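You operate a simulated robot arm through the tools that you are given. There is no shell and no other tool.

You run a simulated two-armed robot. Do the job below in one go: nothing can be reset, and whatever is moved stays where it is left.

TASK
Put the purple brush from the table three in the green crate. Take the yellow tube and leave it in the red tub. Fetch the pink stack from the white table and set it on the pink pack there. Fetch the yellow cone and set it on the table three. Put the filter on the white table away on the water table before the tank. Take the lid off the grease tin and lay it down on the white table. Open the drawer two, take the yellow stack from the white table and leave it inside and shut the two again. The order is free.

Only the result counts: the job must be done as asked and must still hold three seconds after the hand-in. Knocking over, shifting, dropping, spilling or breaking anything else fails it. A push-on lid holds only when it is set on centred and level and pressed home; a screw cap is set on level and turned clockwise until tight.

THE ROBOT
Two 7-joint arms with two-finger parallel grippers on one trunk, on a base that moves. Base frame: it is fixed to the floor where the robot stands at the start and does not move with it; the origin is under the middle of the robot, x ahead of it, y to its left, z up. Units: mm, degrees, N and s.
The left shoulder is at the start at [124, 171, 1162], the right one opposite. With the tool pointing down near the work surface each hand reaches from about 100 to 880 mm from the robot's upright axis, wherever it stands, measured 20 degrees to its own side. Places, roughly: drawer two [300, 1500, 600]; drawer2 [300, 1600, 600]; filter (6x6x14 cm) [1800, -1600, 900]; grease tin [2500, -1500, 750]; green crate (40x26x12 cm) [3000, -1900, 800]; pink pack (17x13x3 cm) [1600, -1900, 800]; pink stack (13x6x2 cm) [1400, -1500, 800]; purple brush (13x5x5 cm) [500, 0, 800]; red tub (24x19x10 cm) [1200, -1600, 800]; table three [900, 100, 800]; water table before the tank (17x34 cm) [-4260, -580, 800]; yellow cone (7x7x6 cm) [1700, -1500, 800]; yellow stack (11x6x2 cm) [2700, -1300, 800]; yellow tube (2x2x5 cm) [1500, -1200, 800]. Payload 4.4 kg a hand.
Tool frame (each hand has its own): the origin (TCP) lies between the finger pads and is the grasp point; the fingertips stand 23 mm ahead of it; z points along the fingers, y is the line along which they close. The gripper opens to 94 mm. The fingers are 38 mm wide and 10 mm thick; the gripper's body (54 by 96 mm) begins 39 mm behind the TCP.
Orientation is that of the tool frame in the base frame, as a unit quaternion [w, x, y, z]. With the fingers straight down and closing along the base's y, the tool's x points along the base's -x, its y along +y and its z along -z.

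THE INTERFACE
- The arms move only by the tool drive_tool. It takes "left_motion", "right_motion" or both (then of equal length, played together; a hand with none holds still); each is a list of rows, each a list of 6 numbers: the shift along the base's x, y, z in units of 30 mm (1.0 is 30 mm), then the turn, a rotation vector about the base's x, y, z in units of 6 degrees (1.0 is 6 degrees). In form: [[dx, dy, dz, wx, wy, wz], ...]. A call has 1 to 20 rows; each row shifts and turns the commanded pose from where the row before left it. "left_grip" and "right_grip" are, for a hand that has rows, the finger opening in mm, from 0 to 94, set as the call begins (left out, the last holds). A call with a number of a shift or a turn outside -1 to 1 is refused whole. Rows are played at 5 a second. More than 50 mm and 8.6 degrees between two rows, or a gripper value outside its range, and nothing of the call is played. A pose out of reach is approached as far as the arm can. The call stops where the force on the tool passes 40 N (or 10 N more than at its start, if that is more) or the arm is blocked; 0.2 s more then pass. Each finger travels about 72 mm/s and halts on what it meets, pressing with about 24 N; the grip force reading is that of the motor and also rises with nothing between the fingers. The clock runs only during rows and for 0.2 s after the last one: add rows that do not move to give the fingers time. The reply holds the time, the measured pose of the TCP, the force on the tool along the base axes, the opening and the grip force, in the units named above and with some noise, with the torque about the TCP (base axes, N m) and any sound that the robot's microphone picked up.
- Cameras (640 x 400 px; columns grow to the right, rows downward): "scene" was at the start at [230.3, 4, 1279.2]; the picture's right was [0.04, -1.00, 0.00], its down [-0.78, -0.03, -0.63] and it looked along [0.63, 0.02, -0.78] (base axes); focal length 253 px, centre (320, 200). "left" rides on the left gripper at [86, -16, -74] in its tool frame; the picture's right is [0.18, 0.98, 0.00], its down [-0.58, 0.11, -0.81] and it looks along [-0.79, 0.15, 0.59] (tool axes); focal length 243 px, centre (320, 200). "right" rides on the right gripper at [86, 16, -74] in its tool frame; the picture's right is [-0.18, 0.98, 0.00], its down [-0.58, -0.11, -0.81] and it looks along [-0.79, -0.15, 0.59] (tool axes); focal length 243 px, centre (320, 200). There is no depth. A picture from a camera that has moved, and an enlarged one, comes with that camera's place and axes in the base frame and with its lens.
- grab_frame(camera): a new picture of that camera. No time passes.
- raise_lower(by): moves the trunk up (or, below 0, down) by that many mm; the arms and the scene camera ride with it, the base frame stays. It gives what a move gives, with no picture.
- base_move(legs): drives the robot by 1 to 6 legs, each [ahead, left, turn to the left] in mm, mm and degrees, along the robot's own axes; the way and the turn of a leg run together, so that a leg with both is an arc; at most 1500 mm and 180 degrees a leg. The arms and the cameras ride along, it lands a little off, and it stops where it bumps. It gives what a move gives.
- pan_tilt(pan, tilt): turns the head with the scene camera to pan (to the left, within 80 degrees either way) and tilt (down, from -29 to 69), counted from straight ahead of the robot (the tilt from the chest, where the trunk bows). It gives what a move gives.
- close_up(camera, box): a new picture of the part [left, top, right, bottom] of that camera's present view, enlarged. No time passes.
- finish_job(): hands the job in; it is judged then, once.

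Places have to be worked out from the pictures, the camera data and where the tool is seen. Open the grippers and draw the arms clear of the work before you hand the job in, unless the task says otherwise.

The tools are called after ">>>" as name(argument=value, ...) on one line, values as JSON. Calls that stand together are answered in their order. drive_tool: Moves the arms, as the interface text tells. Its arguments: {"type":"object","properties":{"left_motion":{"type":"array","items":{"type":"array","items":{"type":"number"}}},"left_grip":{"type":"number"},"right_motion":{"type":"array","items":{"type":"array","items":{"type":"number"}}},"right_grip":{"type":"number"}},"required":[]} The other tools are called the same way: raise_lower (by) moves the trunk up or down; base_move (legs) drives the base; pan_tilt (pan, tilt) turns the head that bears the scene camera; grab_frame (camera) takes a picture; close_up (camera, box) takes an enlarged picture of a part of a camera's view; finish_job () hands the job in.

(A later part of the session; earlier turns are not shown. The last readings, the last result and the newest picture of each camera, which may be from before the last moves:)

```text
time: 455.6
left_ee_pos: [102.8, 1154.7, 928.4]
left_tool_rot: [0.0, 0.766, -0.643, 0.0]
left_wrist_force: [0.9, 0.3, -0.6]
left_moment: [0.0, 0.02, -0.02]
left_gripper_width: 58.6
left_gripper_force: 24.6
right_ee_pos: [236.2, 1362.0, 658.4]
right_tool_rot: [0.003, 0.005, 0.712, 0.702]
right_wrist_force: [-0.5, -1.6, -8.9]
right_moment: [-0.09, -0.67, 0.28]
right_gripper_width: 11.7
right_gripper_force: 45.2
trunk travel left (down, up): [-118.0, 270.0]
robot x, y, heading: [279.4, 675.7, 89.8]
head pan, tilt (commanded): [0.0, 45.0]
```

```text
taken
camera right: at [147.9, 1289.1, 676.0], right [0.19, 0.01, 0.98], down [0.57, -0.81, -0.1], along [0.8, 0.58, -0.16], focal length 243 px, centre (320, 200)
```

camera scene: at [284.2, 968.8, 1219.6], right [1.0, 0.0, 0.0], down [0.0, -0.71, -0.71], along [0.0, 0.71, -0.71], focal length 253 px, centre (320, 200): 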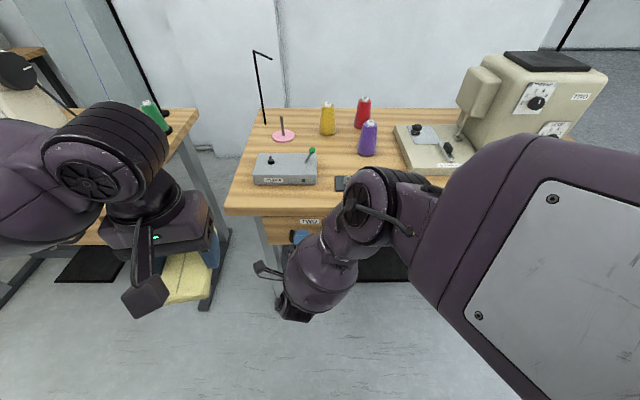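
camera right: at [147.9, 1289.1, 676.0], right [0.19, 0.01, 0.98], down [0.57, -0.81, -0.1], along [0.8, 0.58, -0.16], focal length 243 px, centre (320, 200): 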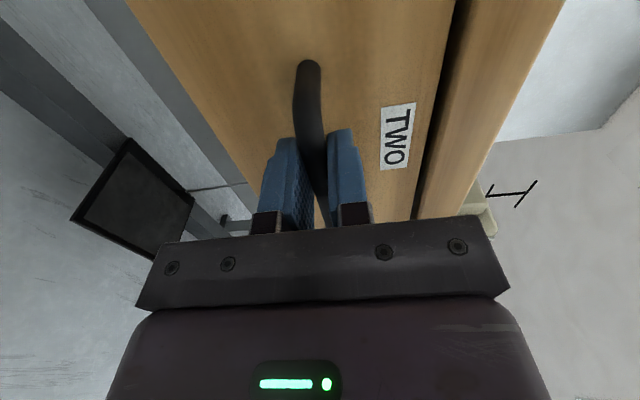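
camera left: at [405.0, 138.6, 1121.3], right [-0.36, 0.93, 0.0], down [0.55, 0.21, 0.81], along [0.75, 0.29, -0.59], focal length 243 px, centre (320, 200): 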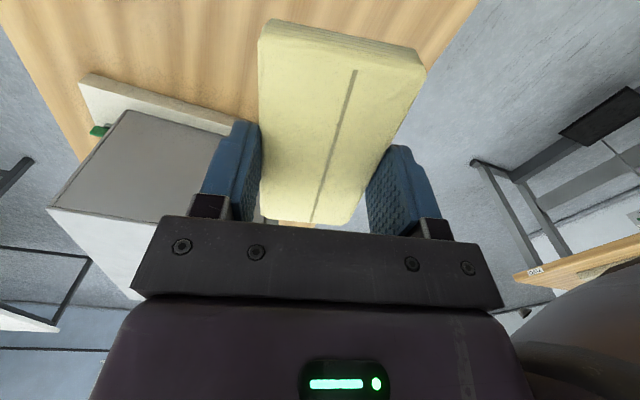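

The bar is gripped (11.7 mm). I pull gently toward me with the arm and watch the force.

>>> drive_tool(right_motion=[[0, -0.3, 0, 0, 0, 0], [0, -0.5, 0, 0, 0, 0], [0, -0.5, 0, 0, 0, 0], [0, -0.5, 0, 0, 0, 0], [0, 0, 0, 0, 0, 0]])

>>> grab_frame(camera="right")

```text
time: 456.8
left_ee_pos: [102.0, 1156.0, 929.0]
left_tool_rot: [0.0, 0.765, -0.644, 0.0]
left_wrist_force: [0.4, 0.3, -0.6]
left_moment: [0.04, 0.0, -0.02]
left_gripper_width: 58.6
left_gripper_force: 24.3
right_ee_pos: [236.8, 1307.7, 657.8]
right_tool_rot: [0.004, 0.005, 0.713, 0.701]
right_wrist_force: [-3.4, -0.2, -19.0]
right_moment: [-0.18, -0.63, 0.78]
right_gripper_width: 11.9
right_gripper_force: 45.1
trunk travel left (down, up): [-118.0, 270.0]
robot x, y, heading: [281.7, 673.3, 89.7]
head pan, tilt (commanded): [0.0, 45.0]
```

```text
taken
camera right: at [147.9, 1235.5, 676.1], right [0.19, 0.01, 0.98], down [0.57, -0.82, -0.1], along [0.8, 0.58, -0.16], focal length 243 px, centre (320, 200)
```

right: 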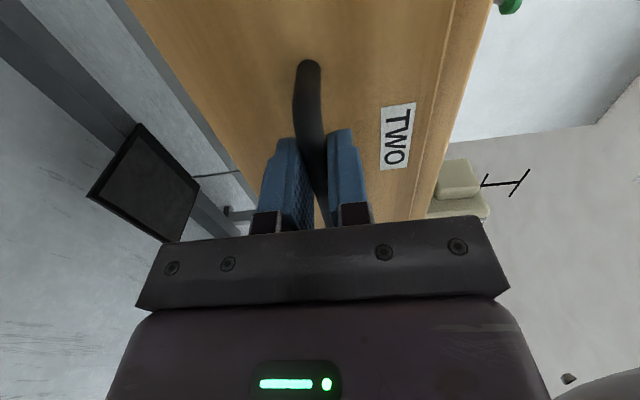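

The drawer is moving. There's a vertical strain of about 19 N, so I lower the command slightly while pulling on.

>>> drive_tool(right_motion=[[0, -0.3, -0.06, 0, 0, 0], [0, -0.6, -0.04, 0, 0, 0], [0, -0.6, 0, 0, 0, 0], [0, -0.6, 0, 0, 0, 0], [0, 0, 0, 0, 0, 0]])

>>> grab_frame(camera="scene")

```text
time: 458.0
left_ee_pos: [101.7, 1154.4, 930.8]
left_tool_rot: [-0.001, 0.765, -0.644, 0.0]
left_wrist_force: [-0.6, -0.6, 0.0]
left_moment: [0.01, -0.01, 0.0]
left_gripper_width: 58.6
left_gripper_force: 24.2
right_ee_pos: [236.0, 1246.3, 658.8]
right_tool_rot: [0.004, 0.005, 0.71, 0.704]
right_wrist_force: [-0.4, 1.0, 1.3]
right_moment: [0.03, -0.72, 0.44]
right_gripper_width: 11.7
right_gripper_force: 45.0
trunk travel left (down, up): [-118.0, 270.0]
robot x, y, heading: [280.0, 675.3, 89.9]
head pan, tilt (commanded): [0.0, 45.0]
```

```text
taken
camera scene: at [284.3, 967.7, 1220.2], right [1.0, 0.0, 0.0], down [0.0, -0.71, -0.71], along [0.0, 0.71, -0.71], focal length 253 px, centre (320, 200)
```

scene: 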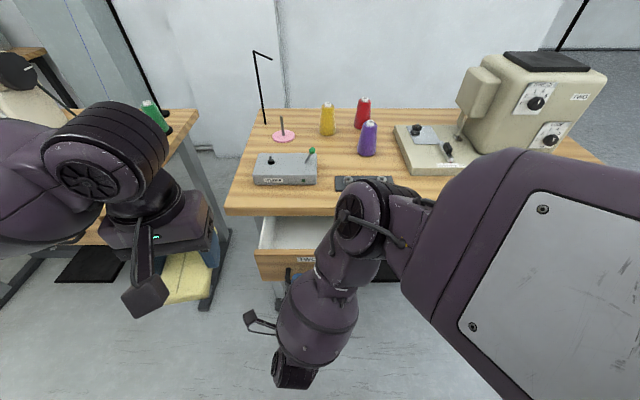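

The drawer slides freely (116 mm so far). I keep pulling.

>>> drive_tool(right_motion=[[0, -0.5, 0, 0, 0, 0], [0, -0.6, 0, 0, 0, 0], [0, -0.6, 0, 0, 0, 0], [0, -0.6, 0, 0, 0, 0], [0, 0, 0, 0, 0, 0]])

>>> grab_frame(camera="scene")

>>> grab_frame(camera="right")

```text
time: 459.1
left_ee_pos: [98.1, 1153.5, 931.3]
left_tool_rot: [-0.001, 0.766, -0.643, -0.001]
left_wrist_force: [-0.5, -0.3, 0.7]
left_moment: [0.0, -0.03, -0.01]
left_gripper_width: 58.4
left_gripper_force: 24.3
right_ee_pos: [238.4, 1209.3, 657.7]
right_tool_rot: [0.018, 0.022, 0.708, 0.706]
right_wrist_force: [-25.3, -1.2, 25.6]
right_moment: [0.14, -0.9, 1.36]
right_gripper_width: 11.6
right_gripper_force: 44.7
right hand out of reach, approached as far as the arm can: row 3, 4
trunk travel left (down, up): [-118.0, 270.0]
robot x, y, heading: [281.9, 675.7, 90.3]
head pan, tilt (commanded): [0.0, 45.0]
stopped in row 5 (right hand): the force on the tool passed its limit at 43 N (the readings are from after the stop); the commanded pose is now the measured one
```

```text
taken
camera scene: at [280.8, 965.9, 1220.7], right [1.0, 0.0, 0.0], down [0.0, -0.71, -0.71], along [0.0, 0.71, -0.71], focal length 253 px, centre (320, 200)
```

scene: 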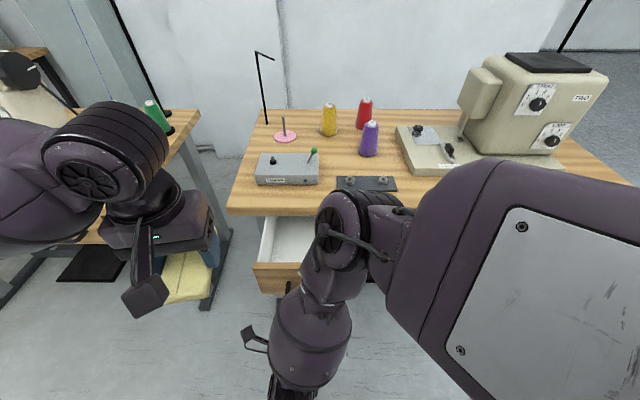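

```text
taken
camera right: at [146.3, 1139.9, 675.1], right [0.19, -0.01, 0.98], down [0.53, -0.84, -0.11], along [0.82, 0.55, -0.15], focal length 243 px, centre (320, 200)
```

right: 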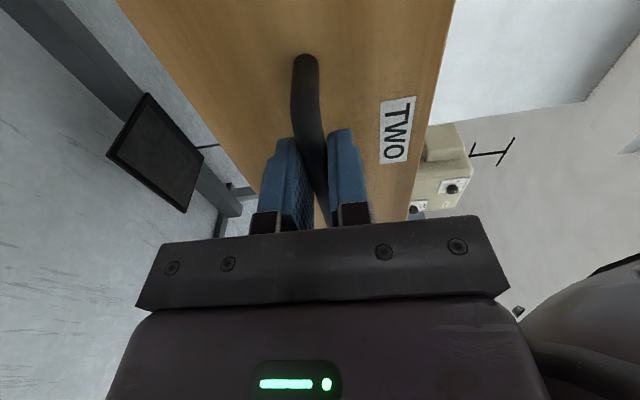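

The arm is fully folded at 153 mm of opening. I pull a little more by backing the base in small steps, watching the force.

>>> base_move(legs=[[-35, 0, 0]])

>>> grab_frame(camera="right")

```text
time: 459.9
left_ee_pos: [97.8, 1150.1, 929.5]
left_tool_rot: [0.0, 0.767, -0.642, 0.0]
left_wrist_force: [0.0, -0.6, 0.6]
left_moment: [0.01, 0.0, 0.01]
left_gripper_width: 58.3
left_gripper_force: 23.8
right_ee_pos: [237.2, 1208.9, 659.0]
right_tool_rot: [0.018, 0.022, 0.705, 0.709]
right_wrist_force: [-6.6, -0.8, 14.7]
right_moment: [0.2, -1.18, 0.71]
right_gripper_width: 11.9
right_gripper_force: 45.4
trunk travel left (down, up): [-118.0, 270.0]
robot x, y, heading: [278.2, 668.2, 90.0]
head pan, tilt (commanded): [0.0, 45.0]
stopped in leg 1: the force on the tool passed its limit at 51 N (the readings are from after the stop); the commanded pose is now the measured one
```

```text
taken
camera right: at [146.3, 1139.5, 674.7], right [0.19, -0.02, 0.98], down [0.53, -0.84, -0.12], along [0.82, 0.55, -0.15], focal length 243 px, centre (320, 200)
```

right: 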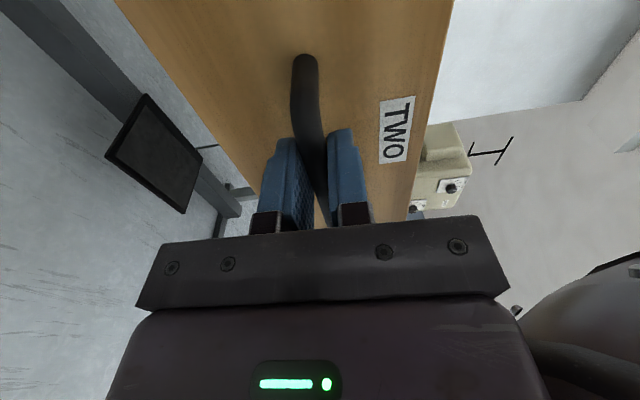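

The drawer won't come further: at 153 mm it's at its stop. I open the fingers and back the base off so the hand leaves the bar.

>>> drive_tool(right_motion=[[0, 0, 0, 0, 0, 0], [0, 0, 0, 0, 0, 0], [0, 0, 0, 0, 0, 0]], right_grip=44)

>>> grab_frame(camera="right")

```text
time: 460.6
left_ee_pos: [98.2, 1150.2, 930.4]
left_tool_rot: [0.0, 0.766, -0.642, 0.0]
left_wrist_force: [-1.0, -1.0, -0.4]
left_moment: [0.0, -0.02, 0.0]
left_gripper_width: 58.5
left_gripper_force: 23.6
right_ee_pos: [239.3, 1208.0, 658.1]
right_tool_rot: [0.018, 0.024, 0.706, 0.707]
right_wrist_force: [-0.2, 0.2, 0.0]
right_moment: [-0.01, -0.03, 0.0]
right_gripper_width: 44.2
right_gripper_force: 0.0
trunk travel left (down, up): [-118.0, 270.0]
robot x, y, heading: [277.4, 672.8, 90.1]
head pan, tilt (commanded): [0.0, 45.0]
```

```text
taken
camera right: at [147.3, 1139.8, 674.2], right [0.19, -0.01, 0.98], down [0.53, -0.84, -0.11], along [0.82, 0.54, -0.15], focal length 243 px, centre (320, 200)
```

right: 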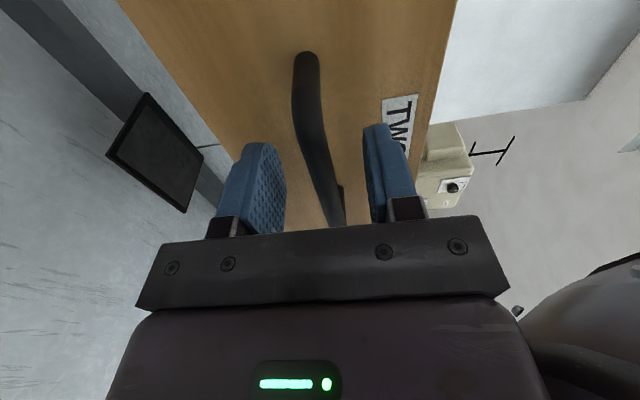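

Fingers are off the bar. I back the base off 90 mm, then raise the right hand out to the right while undoing the roll.

>>> base_move(legs=[[-90, 0, 0]])

>>> drive_tool(right_motion=[[0.3, 0, 0.4, 0, -1, 0], [0.3, 0, 0.4, 0, -1, 0], [0.3, 0, 0.4, 0, -1, 0], [0.3, 0, 0.4, 0, -1, 0], [0.3, 0, 0.4, 0, -1, 0], [0.3, 0, 0.4, 0, -1, 0], [0.3, 0, 0.4, 0, -1, 0], [0.3, 0, 0.4, 0, -1, 0], [0.3, 0, 0.4, 0, -1, 0], [0.3, 0, 0.4, 0, -1, 0], [0.3, 0, 0.4, 0, -1, 0], [0.3, 0, 0.4, 0, -1, 0], [0.3, 0, 0.4, 0, -1, 0], [0.3, 0, 0.4, 0, -1, 0], [0.3, 0, 0.4, 0, -1, 0], [0, 0, 0, 0, 0, 0]])

>>> grab_frame(camera="scene")

```text
time: 461.8
left_ee_pos: [99.0, 1060.1, 929.3]
left_tool_rot: [0.0, 0.767, -0.642, -0.001]
left_wrist_force: [0.0, 0.3, 0.2]
left_moment: [0.0, 0.02, -0.01]
left_gripper_width: 58.6
left_gripper_force: 24.0
right_ee_pos: [239.5, 1119.8, 658.0]
right_tool_rot: [0.018, 0.023, 0.706, 0.708]
right_wrist_force: [0.4, 0.3, -0.1]
right_moment: [0.01, -0.01, -0.02]
right_gripper_width: 44.3
right_gripper_force: 0.1
trunk travel left (down, up): [-118.0, 270.0]
robot x, y, heading: [278.3, 581.8, 89.9]
head pan, tilt (commanded): [0.0, 45.0]
```

```text
time: 465.1
left_ee_pos: [97.5, 1061.6, 928.2]
left_tool_rot: [0.0, 0.766, -0.642, 0.001]
left_wrist_force: [0.0, 0.6, -0.2]
left_moment: [-0.02, 0.03, 0.03]
left_gripper_width: 58.5
left_gripper_force: 23.5
right_ee_pos: [320.7, 1185.3, 845.2]
right_tool_rot: [0.51, -0.486, 0.489, 0.513]
right_wrist_force: [-0.1, 0.6, 0.5]
right_moment: [-0.02, 0.02, 0.02]
right_gripper_width: 44.2
right_gripper_force: 0.1
right hand out of reach, approached as far as the arm can: row 1, 2, 3, 4, 5, 6, 7, 8, 9, 10, 11, 12, 13, 14, 15
trunk travel left (down, up): [-118.0, 270.0]
robot x, y, heading: [279.7, 581.2, 90.0]
head pan, tilt (commanded): [0.0, 45.0]
```

```text
taken
camera scene: at [282.4, 875.9, 1219.7], right [1.0, 0.0, 0.0], down [0.0, -0.71, -0.71], along [0.0, 0.71, -0.71], focal length 253 px, centre (320, 200)
```

scene: 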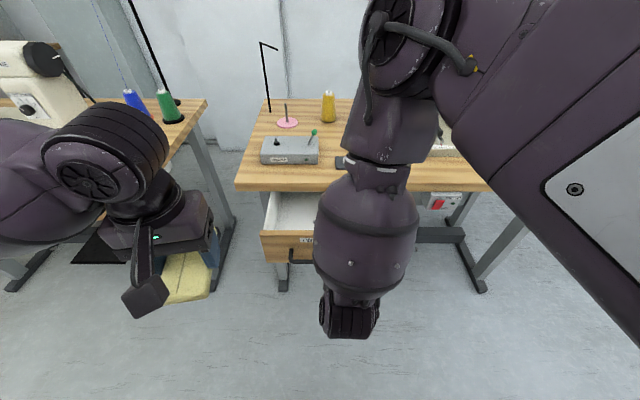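

Now I pitch the right hand back down to its natural pose and move it right.

>>> drive_tool(right_motion=[[0.1, -0.1, 0.2, -1, 0, 0], [0.1, -0.1, 0.2, -1, 0, 0], [0.1, -0.1, 0.2, -1, 0, 0], [0.1, -0.1, 0.2, -1, 0, 0], [0.1, -0.1, 0.2, -1, 0, 0], [0.1, -0.1, 0.2, -1, 0, 0], [0.1, -0.1, 0.2, -1, 0, 0], [0.1, -0.1, 0.2, -1, 0, 0], [0.1, -0.1, 0.2, -1, 0, 0], [0.1, -0.1, 0.2, -1, 0, 0], [0.3, -0.1, 0.2, -1, 0, 0], [0.3, -0.1, 0, -1, 0, 0], [0.3, -0.1, 0, -1, 0, 0], [0.3, -0.1, 0, -1, 0, 0], [0.3, -0.1, 0, -1, 0, 0], [0, 0, 0, 0, 0, 0]])

>>> grab_frame(camera="scene")

```text
time: 468.6
left_ee_pos: [99.1, 1060.4, 929.1]
left_tool_rot: [-0.001, 0.767, -0.642, 0.0]
left_wrist_force: [0.7, 0.2, 0.7]
left_moment: [0.0, 0.01, 0.0]
left_gripper_width: 58.6
left_gripper_force: 23.4
right_ee_pos: [393.6, 1139.9, 914.1]
right_tool_rot: [0.019, -0.704, 0.709, 0.021]
right_wrist_force: [0.8, 0.2, -0.5]
right_moment: [0.0, 0.0, 0.03]
right_gripper_width: 43.9
right_gripper_force: 0.0
trunk travel left (down, up): [-118.0, 270.0]
robot x, y, heading: [284.5, 581.0, 90.1]
head pan, tilt (commanded): [0.0, 45.0]
```

```text
taken
camera scene: at [282.2, 875.4, 1220.0], right [1.0, 0.0, 0.0], down [0.0, -0.71, -0.71], along [0.0, 0.71, -0.71], focal length 253 px, centre (320, 200)
```

scene: 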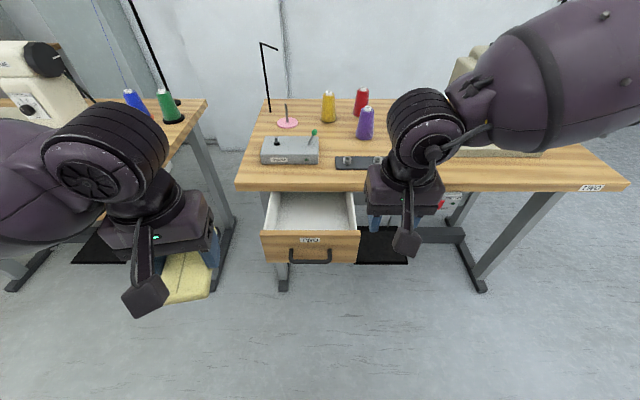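

The drawer stands open and looks empty. I zoom in to measure its inside.

>>> close_up(camera="scene", box=[240, 170, 400, 270])

>>> grab_frame(camera="left")

```text
4.00 times, centred on (320, 220) of scene
camera zoom: at [282.2, 875.4, 1220.0], right [1.0, 0.0, 0.0], down [0.0, -0.71, -0.71], along [0.0, 0.71, -0.71], focal length 1014 px, centre (320, 120)
```

zoom: 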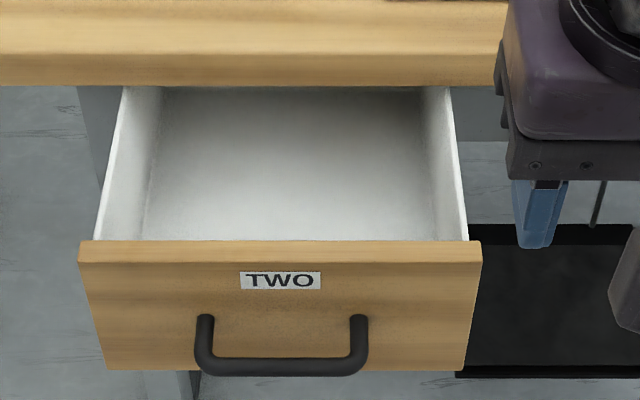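

```text
taken
camera left: at [130.5, 978.0, 1004.2], right [-0.94, -0.35, 0.0], down [-0.21, 0.55, 0.81], along [-0.28, 0.75, -0.59], focal length 243 px, centre (320, 200)
```

left: 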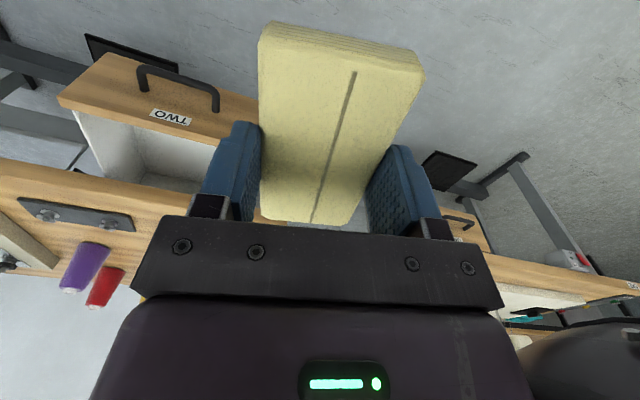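

The drawer's inside spans about x 150–366 and is open over about 140 mm. I bring the left hand with the yellow stack over it, turned inward so it fits, and move the right hand further out of the way.

>>> drive_tool(left_motion=[[0.33, 0.65, 0, 0, 0, 0.95], [0.33, 0.65, 0, 0, 0, 0.95], [0.33, 0.65, 0, 0, 0, 0.95], [0.33, 0.65, 0, 0, 0, 0.95], [0.33, 0.65, 0, 0, 0, 0.95], [0.33, 0.65, 0, 0, 0, 0.95], [0.33, 0.65, 0, 0, 0, 0.95], [0.33, 0.65, 0, 0, 0, 0.95], [0.33, 0.65, 0, 0, 0, 0.95], [0.33, 0.65, 0, 0, 0, 0.95], [0.33, 0.65, 0, 0, 0, 0.95], [0.33, 0.65, 0, 0, 0, 0.95], [0.33, 0.65, 0, 0, 0, 0.95], [0.33, 0.65, 0, 0, 0, 0.95], [0, 0, 0, 0, 0, 0]], right_motion=[[0.7, -0.3, 0, 0, 0, 0], [0.7, -0.3, 0, 0, 0, 0], [0.7, -0.3, 0, 0, 0, 0], [0.7, -0.3, 0, 0, 0, 0], [0.7, -0.3, 0, 0, 0, 0], [0, 0, 0, 0, 0, 0], [0, 0, 0, 0, 0, 0], [0, 0, 0, 0, 0, 0], [0, 0, 0, 0, 0, 0], [0, 0, 0, 0, 0, 0], [0, 0, 0, 0, 0, 0], [0, 0, 0, 0, 0, 0], [0, 0, 0, 0, 0, 0], [0, 0, 0, 0, 0, 0], [0, 0, 0, 0, 0, 0]])

>>> grab_frame(camera="scene")

>>> grab_frame(camera="left")

```text
time: 471.8
left_ee_pos: [236.7, 1333.4, 930.3]
left_tool_rot: [0.0, 1.0, -0.001, 0.0]
left_wrist_force: [-0.3, -0.1, -0.9]
left_moment: [0.01, -0.03, -0.01]
left_gripper_width: 58.4
left_gripper_force: 23.6
right_ee_pos: [499.8, 1096.1, 911.9]
right_tool_rot: [0.02, -0.704, 0.71, 0.02]
right_wrist_force: [0.2, 0.1, 0.5]
right_moment: [0.0, 0.0, 0.0]
right_gripper_width: 43.9
right_gripper_force: 0.0
trunk travel left (down, up): [-118.0, 270.0]
robot x, y, heading: [287.6, 585.0, 90.1]
head pan, tilt (commanded): [0.0, 45.0]
```

```text
taken
camera scene: at [282.2, 875.5, 1219.9], right [1.0, 0.0, 0.0], down [0.0, -0.71, -0.71], along [0.0, 0.71, -0.71], focal length 253 px, centre (320, 200)
```

scene: 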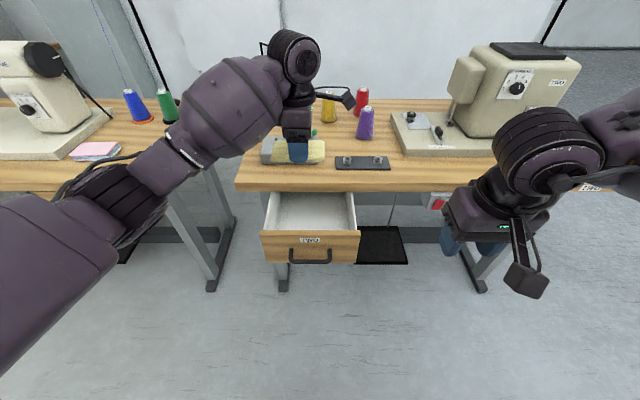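

```text
taken
camera left: at [324.1, 1349.7, 1004.2], right [0.18, -0.98, 0.0], down [-0.58, -0.11, 0.81], along [-0.79, -0.15, -0.59], focal length 243 px, centre (320, 200)
```

left: 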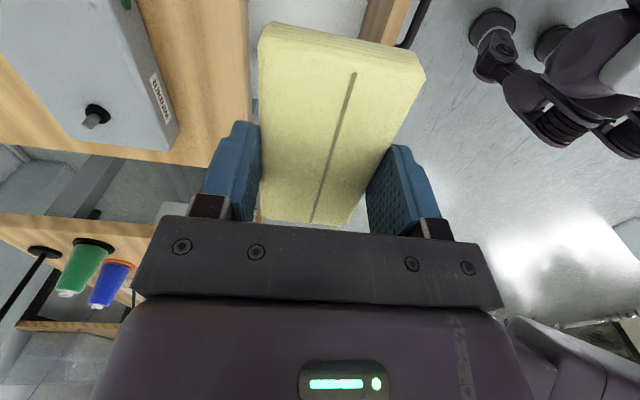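

The stack is over the drawer opening. I lower to just above the drawer's rim and check the alignment.

>>> drive_tool(left_motion=[[0, -0.05, -0.7, 0, 0, 0], [0, 0, -0.9, 0, 0, 0], [0, 0, -0.9, 0, 0, 0], [0, 0, -0.9, 0, 0, 0], [0, 0, -0.9, 0, 0, 0], [0, 0, -0.7, 0, 0, 0], [0, 0, 0, 0, 0, 0]])

>>> grab_frame(camera="left")

>>> close_up(camera="scene", box=[220, 130, 380, 270])

```text
time: 473.4
left_ee_pos: [237.4, 1332.9, 779.9]
left_tool_rot: [0.0, 1.0, -0.001, 0.0]
left_wrist_force: [0.5, -0.4, -0.5]
left_moment: [-0.01, 0.02, 0.0]
left_gripper_width: 58.6
left_gripper_force: 23.8
right_ee_pos: [501.0, 1096.4, 913.9]
right_tool_rot: [0.021, -0.705, 0.709, 0.022]
right_wrist_force: [-0.9, -0.7, -0.5]
right_moment: [0.0, 0.0, -0.03]
right_gripper_width: 43.9
right_gripper_force: 0.2
trunk travel left (down, up): [-118.0, 270.0]
robot x, y, heading: [278.1, 580.2, 90.2]
head pan, tilt (commanded): [0.0, 45.0]
```

```text
taken
camera left: at [323.7, 1348.2, 854.3], right [0.18, -0.98, 0.0], down [-0.58, -0.11, 0.81], along [-0.79, -0.15, -0.59], focal length 243 px, centre (320, 200)
```

left: 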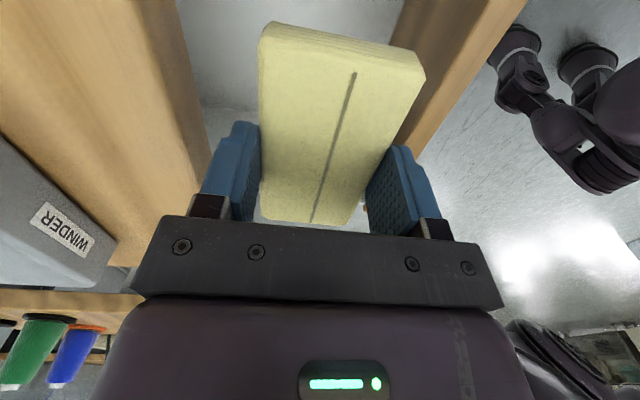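

```text
2.86 times, centred on (300, 200) of scene
camera zoom: at [282.3, 875.4, 1220.0], right [1.0, 0.0, 0.0], down [0.0, -0.71, -0.71], along [0.0, 0.71, -0.71], focal length 724 px, centre (377, 200)
```

zoom: 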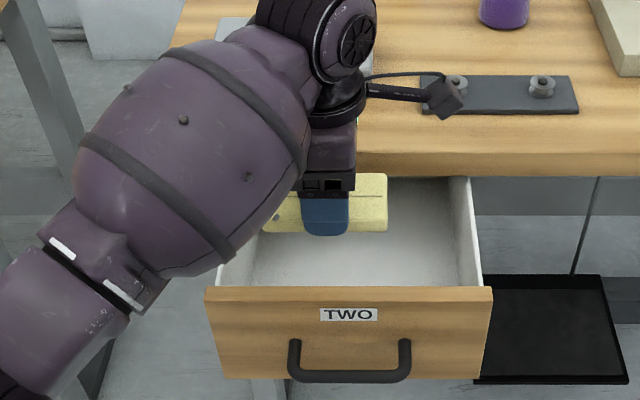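

The forearm slopes down toward my elbow and would come close to the drawer front. I raise the trunk by 100 mm, pull the hand back, and drive 90 mm closer so the forearm will come in from higher up.

>>> raise_lower(by=100)

>>> drive_tool(left_motion=[[0, -0.9, 0, 0, 0, 0], [0, -0.9, 0, 0, 0, 0], [0, -0.9, 0, 0, 0, 0], [0, -0.3, 0, 0, 0, 0], [0, 0, 0, 0, 0, 0]])

>>> base_move(legs=[[90, 0, 0]])

>>> grab_frame(camera="scene")

```text
time: 474.7
left_ee_pos: [237.7, 1332.0, 876.7]
left_tool_rot: [0.003, 1.0, -0.002, 0.0]
left_wrist_force: [1.1, 1.1, -0.7]
left_moment: [-0.02, -0.02, 0.02]
left_gripper_width: 58.4
left_gripper_force: 24.2
right_ee_pos: [500.7, 1096.3, 1012.8]
right_tool_rot: [0.019, -0.704, 0.71, 0.02]
right_wrist_force: [-0.4, -0.3, -0.2]
right_moment: [0.02, -0.02, -0.04]
right_gripper_width: 44.1
right_gripper_force: 0.1
trunk travel left (down, up): [-218.0, 170.0]
robot x, y, heading: [282.1, 580.2, 90.2]
head pan, tilt (commanded): [0.0, 45.0]
```

```text
time: 475.9
left_ee_pos: [239.1, 1242.6, 878.4]
left_tool_rot: [0.0, 1.0, -0.001, 0.0]
left_wrist_force: [0.0, 0.1, 0.5]
left_moment: [0.0, 0.02, 0.02]
left_gripper_width: 58.6
left_gripper_force: 24.1
right_ee_pos: [500.0, 1095.3, 1012.0]
right_tool_rot: [0.02, -0.704, 0.709, 0.021]
right_wrist_force: [-0.9, -0.1, 0.1]
right_moment: [0.01, -0.01, -0.01]
right_gripper_width: 43.8
right_gripper_force: 0.1
trunk travel left (down, up): [-218.0, 170.0]
robot x, y, heading: [281.8, 584.8, 90.0]
head pan, tilt (commanded): [0.0, 45.0]
```

```text
time: 477.0
left_ee_pos: [237.2, 1333.2, 879.1]
left_tool_rot: [0.001, 1.0, -0.002, 0.0]
left_wrist_force: [-0.1, 1.1, -0.3]
left_moment: [-0.02, 0.0, -0.01]
left_gripper_width: 58.4
left_gripper_force: 23.8
right_ee_pos: [499.6, 1185.9, 1012.3]
right_tool_rot: [0.019, -0.704, 0.71, 0.021]
right_wrist_force: [-0.3, 0.3, -0.9]
right_moment: [-0.04, 0.02, -0.01]
right_gripper_width: 43.9
right_gripper_force: 0.2
trunk travel left (down, up): [-218.0, 170.0]
robot x, y, heading: [281.0, 671.9, 90.0]
head pan, tilt (commanded): [0.0, 45.0]
```

```text
taken
camera scene: at [282.5, 868.5, 1335.0], right [1.0, 0.0, 0.0], down [0.0, -0.71, -0.71], along [0.0, 0.71, -0.71], focal length 253 px, centre (320, 200)
```

scene: 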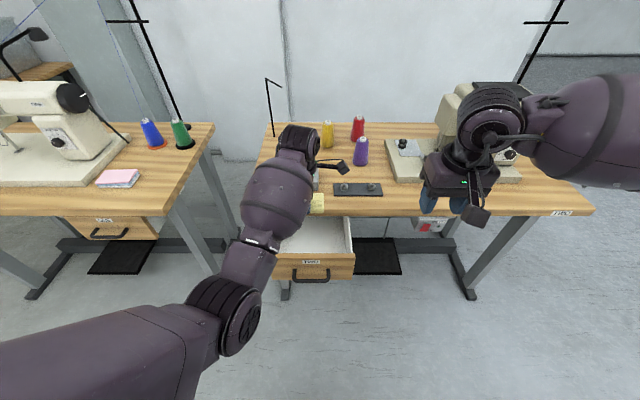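

The elbow now sits higher and behind. I lower the stack again to just above the drawer.

>>> drive_tool(left_motion=[[0, 0, -0.8, 0, 0, 0], [0, 0, -0.9, 0, 0, 0], [0, 0, -0.9, 0, 0, 0], [0, 0, -0.7, 0, 0, 0], [0, 0, 0, 0, 0, 0]])

>>> close_up(camera="scene", box=[180, 130, 400, 300])

>>> grab_frame(camera="left")

```text
time: 478.2
left_ee_pos: [229.9, 1334.3, 778.3]
left_tool_rot: [-0.003, 1.0, 0.0, -0.008]
left_wrist_force: [-0.4, -0.1, -0.9]
left_moment: [0.03, 0.02, -0.01]
left_gripper_width: 58.5
left_gripper_force: 23.7
right_ee_pos: [499.4, 1185.0, 1013.4]
right_tool_rot: [0.019, -0.704, 0.71, 0.02]
right_wrist_force: [0.0, -0.9, 0.3]
right_moment: [-0.01, 0.01, -0.02]
right_gripper_width: 43.9
right_gripper_force: 0.0
trunk travel left (down, up): [-218.0, 170.0]
robot x, y, heading: [281.8, 672.1, 89.8]
head pan, tilt (commanded): [0.0, 45.0]
```

```text
2.35 times, centred on (290, 215) of scene
camera zoom: at [282.5, 867.2, 1335.2], right [1.0, 0.0, 0.0], down [0.0, -0.71, -0.71], along [0.0, 0.71, -0.71], focal length 596 px, centre (391, 165)
```

zoom: 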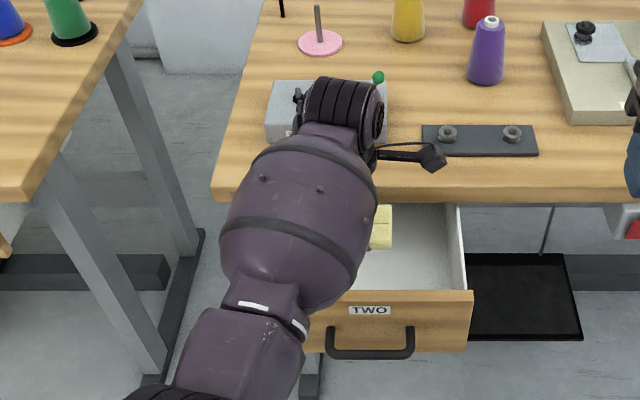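

```text
taken
camera left: at [317.4, 1349.3, 853.1], right [0.18, -0.98, -0.01], down [-0.57, -0.11, 0.81], along [-0.8, -0.15, -0.58], focal length 243 px, centre (320, 200)
```

left: 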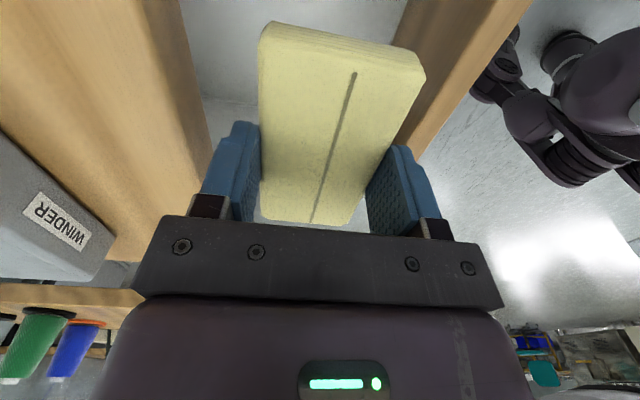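

Clear all round. I keep lowering in steps into the drawer.

>>> drive_tool(left_motion=[[0.1, -0.05, -0.6, 0, 0, 0], [0.1, 0, -0.6, 0, 0, 0], [0, 0, -0.6, 0, 0, 0], [0, 0, -0.5, 0, 0, 0], [0, 0, 0, 0, 0, 0]])

>>> grab_frame(camera="left")

>>> close_up(camera="scene", box=[180, 130, 400, 300])

```text
time: 479.6
left_ee_pos: [204.0, 1334.8, 701.2]
left_tool_rot: [-0.002, 0.999, 0.004, -0.034]
left_wrist_force: [0.4, 0.4, -1.1]
left_moment: [0.04, 0.03, 0.02]
left_gripper_width: 58.2
left_gripper_force: 24.1
right_ee_pos: [500.3, 1183.6, 1013.1]
right_tool_rot: [0.02, -0.703, 0.71, 0.021]
right_wrist_force: [0.6, 0.3, -0.3]
right_moment: [0.0, -0.01, -0.01]
right_gripper_width: 44.1
right_gripper_force: 0.1
trunk travel left (down, up): [-218.0, 170.0]
robot x, y, heading: [282.0, 674.8, 89.7]
head pan, tilt (commanded): [0.0, 45.0]
stopped in row 5 (left hand): the arm was blocked; the commanded pose is now the measured one
```

```text
taken
camera left: at [294.7, 1350.6, 769.9], right [0.19, -0.98, -0.02], down [-0.52, -0.12, 0.84], along [-0.83, -0.15, -0.54], focal length 243 px, centre (320, 200)
```

left: 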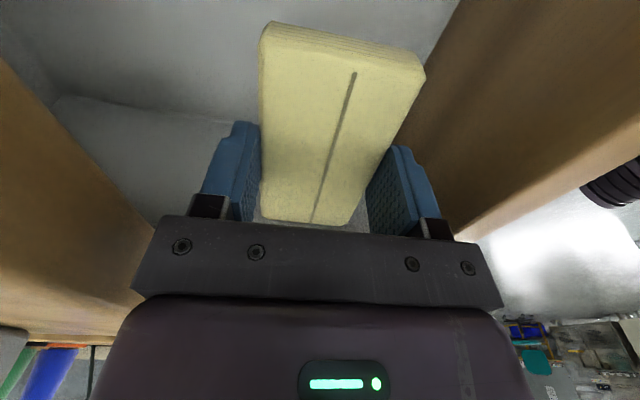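

```text
2.35 times, centred on (290, 215) of scene
camera zoom: at [282.3, 867.5, 1335.1], right [1.0, 0.0, 0.0], down [0.0, -0.71, -0.71], along [0.0, 0.71, -0.71], focal length 596 px, centre (391, 165)
```

zoom: 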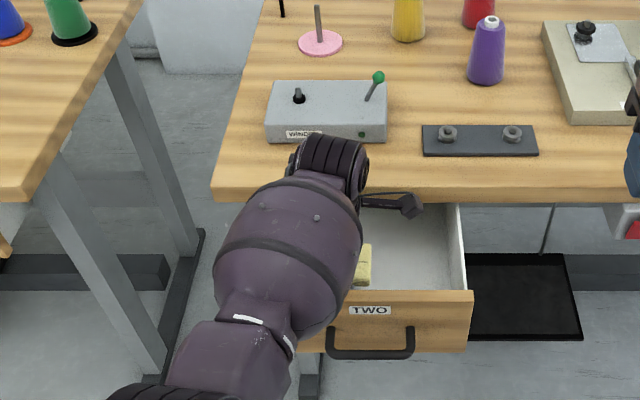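

The arm reports being blocked although the tool feels no force, and the hand drifted left and tilted by 4°. I look at the whole arm to see what it touches.

>>> grab_frame(camera="scene")

>>> pan_tilt(pan=20, tilt=65)

>>> grab_frame(camera="scene")

```text
taken
camera scene: at [282.3, 867.5, 1335.1], right [1.0, 0.0, 0.0], down [0.0, -0.71, -0.71], along [0.0, 0.71, -0.71], focal length 253 px, centre (320, 200)
```

scene: 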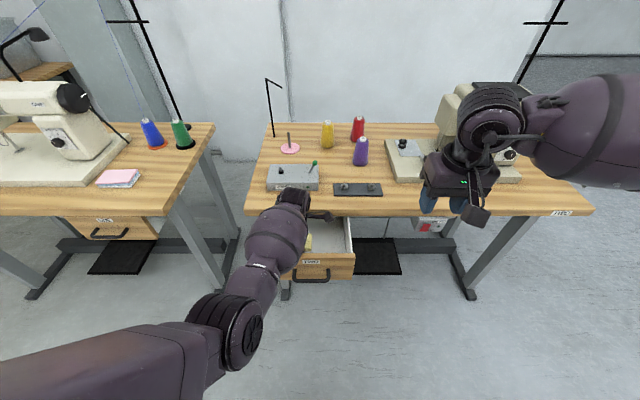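

```text
time: 480.4
left_ee_pos: [203.0, 1334.4, 701.3]
left_tool_rot: [-0.003, 0.999, 0.004, -0.034]
left_wrist_force: [-0.6, -0.7, -0.2]
left_moment: [-0.01, 0.0, 0.04]
left_gripper_width: 58.5
left_gripper_force: 23.8
right_ee_pos: [499.6, 1184.3, 1012.4]
right_tool_rot: [0.019, -0.704, 0.71, 0.021]
right_wrist_force: [-0.1, -0.3, 0.7]
right_moment: [-0.02, 0.02, -0.02]
right_gripper_width: 44.1
right_gripper_force: 0.0
trunk travel left (down, up): [-218.0, 170.0]
robot x, y, heading: [280.3, 672.6, 90.2]
head pan, tilt (commanded): [20.0, 65.0]
```

```text
taken
camera scene: at [261.7, 843.2, 1310.2], right [0.94, 0.34, 0.0], down [0.31, -0.85, -0.42], along [-0.14, 0.4, -0.91], focal length 253 px, centre (320, 200)
```

scene: 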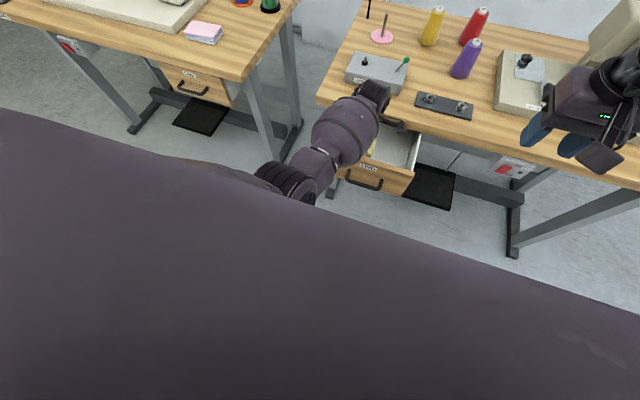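

Nothing is touching; it looks like a joint limit with the arm folded. A more stretched arm from further back should do better. I lift the stack back out, levelling it, and drive back 90 mm.

>>> drive_tool(left_motion=[[0, 0, 0.6, 0, 0, 0], [0, 0, 0.7, -0.01, -0.1, 0], [0.2, 0, 0.8, -0.02, -0.15, 0], [0.3, 0, 0.9, -0.02, -0.2, 0], [0.3, 0, 0.9, -0.02, -0.2, 0], [0.3, 0, 0.9, 0, 0, 0], [0, 0, 0.9, 0, 0, 0], [0, 0, 0, 0, 0, 0]])

>>> base_move(legs=[[-95, 0, 0]])

>>> pan_tilt(pan=0, tilt=45)

>>> grab_frame(camera="scene")

```text
time: 481.8
left_ee_pos: [139.1, 1358.7, 832.6]
left_tool_rot: [-0.018, 0.996, 0.041, -0.071]
left_wrist_force: [0.0, 0.0, 0.1]
left_moment: [0.02, -0.03, -0.01]
left_gripper_width: 58.5
left_gripper_force: 23.9
right_ee_pos: [498.9, 1185.0, 1013.0]
right_tool_rot: [0.021, -0.705, 0.709, 0.021]
right_wrist_force: [-0.3, 0.6, 0.1]
right_moment: [0.0, -0.02, 0.0]
right_gripper_width: 44.1
right_gripper_force: 0.1
trunk travel left (down, up): [-218.0, 170.0]
robot x, y, heading: [278.1, 669.3, 90.1]
head pan, tilt (commanded): [20.0, 65.0]
stopped in row 6 (left hand): the arm was blocked; the commanded pose is now the measured one
```

```text
time: 483.0
left_ee_pos: [135.6, 1268.1, 830.7]
left_tool_rot: [-0.016, 0.997, 0.041, -0.071]
left_wrist_force: [-0.9, -0.3, -0.5]
left_moment: [0.0, -0.02, 0.01]
left_gripper_width: 58.5
left_gripper_force: 24.2
right_ee_pos: [497.8, 1096.2, 1011.4]
right_tool_rot: [0.02, -0.705, 0.709, 0.021]
right_wrist_force: [-0.1, 0.5, 0.6]
right_moment: [-0.01, 0.0, 0.0]
right_gripper_width: 43.9
right_gripper_force: 0.2
trunk travel left (down, up): [-218.0, 170.0]
robot x, y, heading: [282.9, 579.4, 90.4]
head pan, tilt (commanded): [20.0, 65.0]
stopped in leg 1: the robot was blocked; the commanded pose is now the measured one
```

```text
time: 483.9
left_ee_pos: [136.6, 1267.9, 831.7]
left_tool_rot: [-0.017, 0.996, 0.042, -0.07]
left_wrist_force: [-0.5, 0.5, -0.1]
left_moment: [0.01, 0.02, 0.01]
left_gripper_width: 58.2
left_gripper_force: 24.0
right_ee_pos: [496.7, 1093.8, 1012.6]
right_tool_rot: [0.02, -0.706, 0.708, 0.021]
right_wrist_force: [1.0, -0.7, 0.8]
right_moment: [0.0, -0.01, 0.02]
right_gripper_width: 44.1
right_gripper_force: 0.0
trunk travel left (down, up): [-218.0, 170.0]
robot x, y, heading: [282.1, 579.9, 90.2]
head pan, tilt (commanded): [0.0, 45.0]
```

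```text
taken
camera scene: at [280.7, 777.4, 1335.1], right [1.0, 0.0, 0.0], down [0.0, -0.71, -0.71], along [0.0, 0.71, -0.71], focal length 253 px, centre (320, 200)
```

scene: 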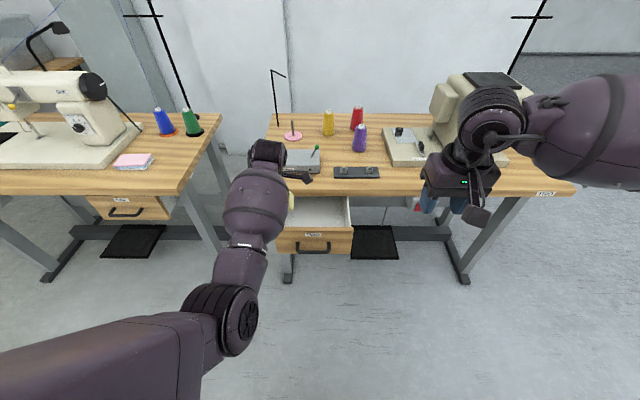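

The wrist's yaw limit relative to the forearm seems to be the problem. I'll approach from the left front instead, heading 45°, where a small yaw suffices. First I turn the hand back toward natural while rising and drawing back.

>>> drive_tool(left_motion=[[0, -0.3, 0.3, 0, 0, -0.9], [0, -0.3, 0.3, 0, 0, -0.9], [0, -0.3, 0.3, 0, 0, -0.9], [0, -0.3, 0.3, 0, 0, -0.9], [0, -0.3, 0.3, 0, 0, -0.9], [0, -0.3, 0.3, 0, 0, -0.9], [0, -0.3, 0.3, 0, 0, -0.9], [0, -0.3, 0.3, 0, 0, -0.9], [0, -0.3, 0.3, 0, 0, -0.9], [0, -0.3, 0.3, 0, 0, -0.9], [0, -0.3, 0.3, 0, 0, -0.9], [0, -0.3, 0.3, 0, 0, -0.9], [0, -0.3, 0.3, 0, 0, -0.9], [0, -0.3, 0.3, 0, 0, -0.9], [0, 0, 0, 0, 0, 0]])

>>> grab_frame(camera="scene")

>>> grab_frame(camera="left")

```text
time: 485.8
left_ee_pos: [50.3, 1200.2, 910.7]
left_tool_rot: [-0.022, 0.934, -0.328, -0.14]
left_wrist_force: [-0.7, -0.4, -0.1]
left_moment: [0.01, 0.0, -0.02]
left_gripper_width: 58.4
left_gripper_force: 24.1
right_ee_pos: [496.6, 1094.4, 1012.9]
right_tool_rot: [0.02, -0.705, 0.709, 0.021]
right_wrist_force: [0.2, 0.5, 0.1]
right_moment: [0.01, 0.01, -0.03]
right_gripper_width: 44.0
right_gripper_force: 0.0
trunk travel left (down, up): [-218.0, 170.0]
robot x, y, heading: [277.6, 580.8, 90.2]
head pan, tilt (commanded): [0.0, 45.0]
stopped in row 9 (left hand): the arm was blocked; the commanded pose is now the measured one
```

```text
taken
camera scene: at [280.5, 777.3, 1335.2], right [1.0, 0.0, 0.0], down [0.0, -0.71, -0.71], along [0.0, 0.71, -0.71], focal length 253 px, centre (320, 200)
```

scene: 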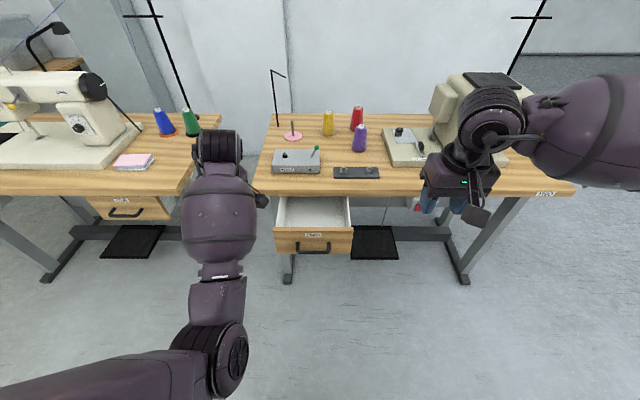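

```text
taken
camera left: at [143.8, 1150.0, 959.3], right [-0.47, -0.88, 0.0], down [-0.3, 0.16, 0.94], along [-0.83, 0.45, -0.34], focal length 243 px, centre (320, 200)
```

left: 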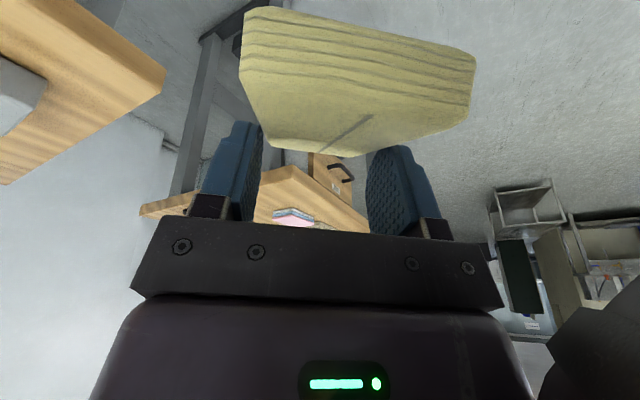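

The stack has tilted in the grip and the arm again reports being blocked; something about my left arm's posture is wrong. I look at the arm itself from the head.

>>> pan_tilt(pan=35, tilt=60)

>>> grab_frame(camera="scene")

>>> pan_tilt(pan=70, tilt=45)

>>> grab_frame(camera="scene")

```text
time: 486.9
left_ee_pos: [50.7, 1201.8, 912.8]
left_tool_rot: [-0.022, 0.934, -0.328, -0.141]
left_wrist_force: [-1.5, 0.2, -0.8]
left_moment: [0.0, -0.01, -0.02]
left_gripper_width: 58.1
left_gripper_force: 24.1
right_ee_pos: [496.3, 1094.9, 1013.0]
right_tool_rot: [0.019, -0.705, 0.709, 0.021]
right_wrist_force: [0.2, -0.1, 0.1]
right_moment: [-0.01, 0.0, -0.01]
right_gripper_width: 44.2
right_gripper_force: 0.0
trunk travel left (down, up): [-218.0, 170.0]
robot x, y, heading: [282.3, 582.4, 90.0]
head pan, tilt (commanded): [35.0, 60.0]
```

```text
taken
camera scene: at [242.5, 750.4, 1315.7], right [0.82, 0.58, 0.0], down [0.5, -0.71, -0.5], along [-0.29, 0.41, -0.87], focal length 253 px, centre (320, 200)
```

scene: 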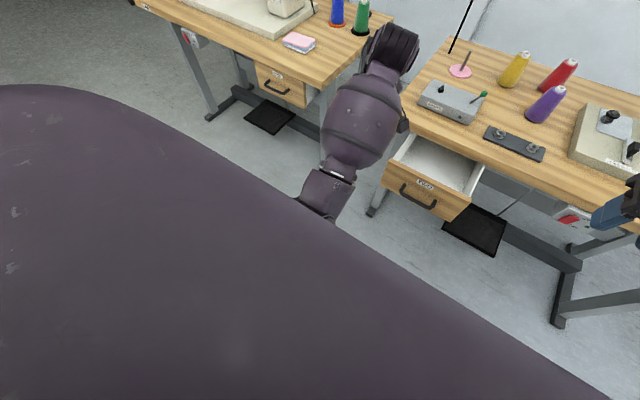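

```text
time: 487.9
left_ee_pos: [51.0, 1201.0, 913.0]
left_tool_rot: [-0.024, 0.934, -0.328, -0.14]
left_wrist_force: [0.2, 0.1, 0.0]
left_moment: [0.01, -0.02, -0.01]
left_gripper_width: 58.3
left_gripper_force: 23.6
right_ee_pos: [497.2, 1093.5, 1012.0]
right_tool_rot: [0.02, -0.705, 0.709, 0.02]
right_wrist_force: [-0.2, -0.4, -0.4]
right_moment: [0.0, -0.02, 0.0]
right_gripper_width: 43.6
right_gripper_force: 0.0
trunk travel left (down, up): [-218.0, 170.0]
robot x, y, heading: [283.2, 578.0, 90.2]
head pan, tilt (commanded): [70.0, 45.0]
```

```text
taken
camera scene: at [204.4, 723.5, 1335.1], right [0.34, 0.94, 0.0], down [0.67, -0.24, -0.71], along [-0.67, 0.24, -0.71], focal length 253 px, centre (320, 200)
```

scene: 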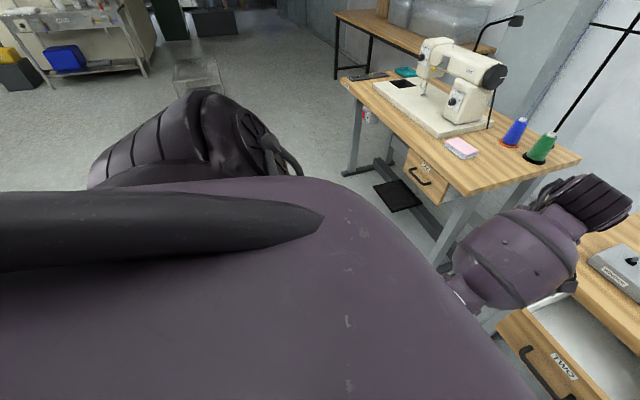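

My left elbow seems tucked against my own chest, which explains the blocking. I back the base away from the tables to get free room, then stretch the arm forward.

>>> base_move(legs=[[-250, 0, 0]])

>>> drive_tool(left_motion=[[-0.3, 0.8, 0, 0, 0, 0], [-0.3, 0.8, 0, 0, 0, 0], [-0.3, 0.8, 0, 0, 0, 0], [-0.3, 0.8, 0, 0, 0, 0], [0, 0, 0, 0, 0, 0]])

>>> pan_tilt(pan=20, tilt=50)

>>> grab_frame(camera="scene")

>>> grab_frame(camera="left")

```text
time: 488.6
left_ee_pos: [50.5, 1199.7, 912.4]
left_tool_rot: [-0.022, 0.934, -0.327, -0.14]
left_wrist_force: [0.3, 0.2, -0.4]
left_moment: [-0.03, -0.01, 0.0]
left_gripper_width: 58.4
left_gripper_force: 24.1
right_ee_pos: [496.1, 1094.5, 1013.8]
right_tool_rot: [0.02, -0.706, 0.708, 0.021]
right_wrist_force: [0.0, 0.0, 0.3]
right_moment: [-0.01, -0.05, 0.02]
right_gripper_width: 43.9
right_gripper_force: 0.1
trunk travel left (down, up): [-218.0, 170.0]
robot x, y, heading: [281.9, 581.2, 90.3]
head pan, tilt (commanded): [70.0, 45.0]
stopped in leg 1: the robot was blocked; the commanded pose is now the measured one
```

```text
time: 489.8
left_ee_pos: [12.5, 1295.8, 913.9]
left_tool_rot: [-0.023, 0.934, -0.328, -0.141]
left_wrist_force: [-0.7, 0.4, 1.1]
left_moment: [0.0, -0.03, -0.01]
left_gripper_width: 58.4
left_gripper_force: 23.8
right_ee_pos: [496.4, 1095.5, 1013.5]
right_tool_rot: [0.02, -0.705, 0.708, 0.021]
right_wrist_force: [-0.4, -0.6, -0.1]
right_moment: [-0.01, -0.02, 0.0]
right_gripper_width: 44.3
right_gripper_force: 0.0
trunk travel left (down, up): [-218.0, 170.0]
robot x, y, heading: [282.3, 584.2, 90.6]
head pan, tilt (commanded): [70.0, 45.0]
```

```text
time: 490.9
left_ee_pos: [13.7, 1296.0, 912.8]
left_tool_rot: [-0.023, 0.934, -0.327, -0.141]
left_wrist_force: [-0.3, 0.5, 0.2]
left_moment: [-0.01, 0.0, -0.01]
left_gripper_width: 58.4
left_gripper_force: 23.9
right_ee_pos: [495.6, 1095.1, 1012.8]
right_tool_rot: [0.02, -0.706, 0.708, 0.021]
right_wrist_force: [0.3, 0.1, 0.7]
right_moment: [0.01, 0.03, 0.03]
right_gripper_width: 43.9
right_gripper_force: 0.1
trunk travel left (down, up): [-218.0, 170.0]
robot x, y, heading: [281.6, 582.0, 90.1]
head pan, tilt (commanded): [20.0, 50.0]
```

```text
taken
camera scene: at [253.5, 767.9, 1328.2], right [0.94, 0.35, 0.0], down [0.27, -0.72, -0.64], along [-0.22, 0.6, -0.77], focal length 253 px, centre (320, 200)
```

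scene: 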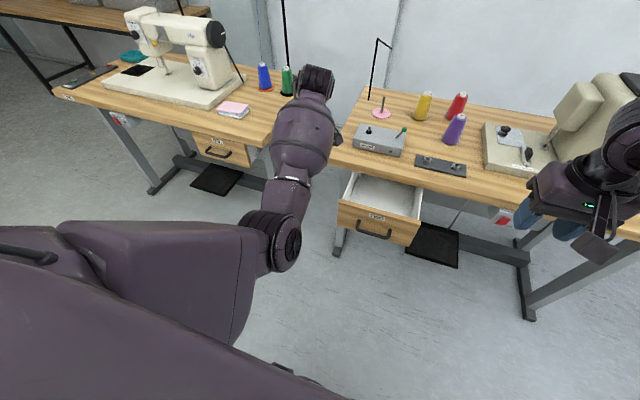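

```text
taken
camera left: at [106.0, 1245.9, 959.9], right [-0.47, -0.88, 0.0], down [-0.3, 0.16, 0.94], along [-0.83, 0.44, -0.34], focal length 243 px, centre (320, 200)
```

left: 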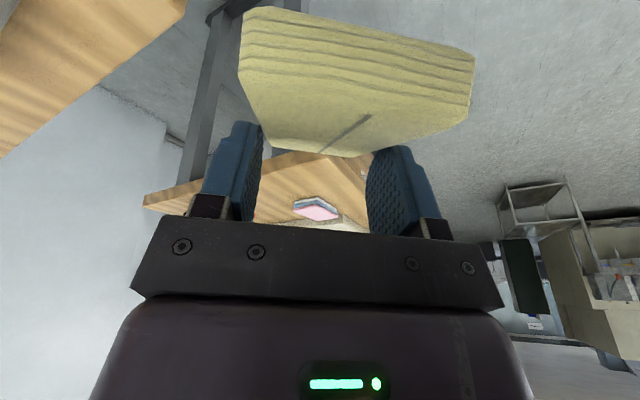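

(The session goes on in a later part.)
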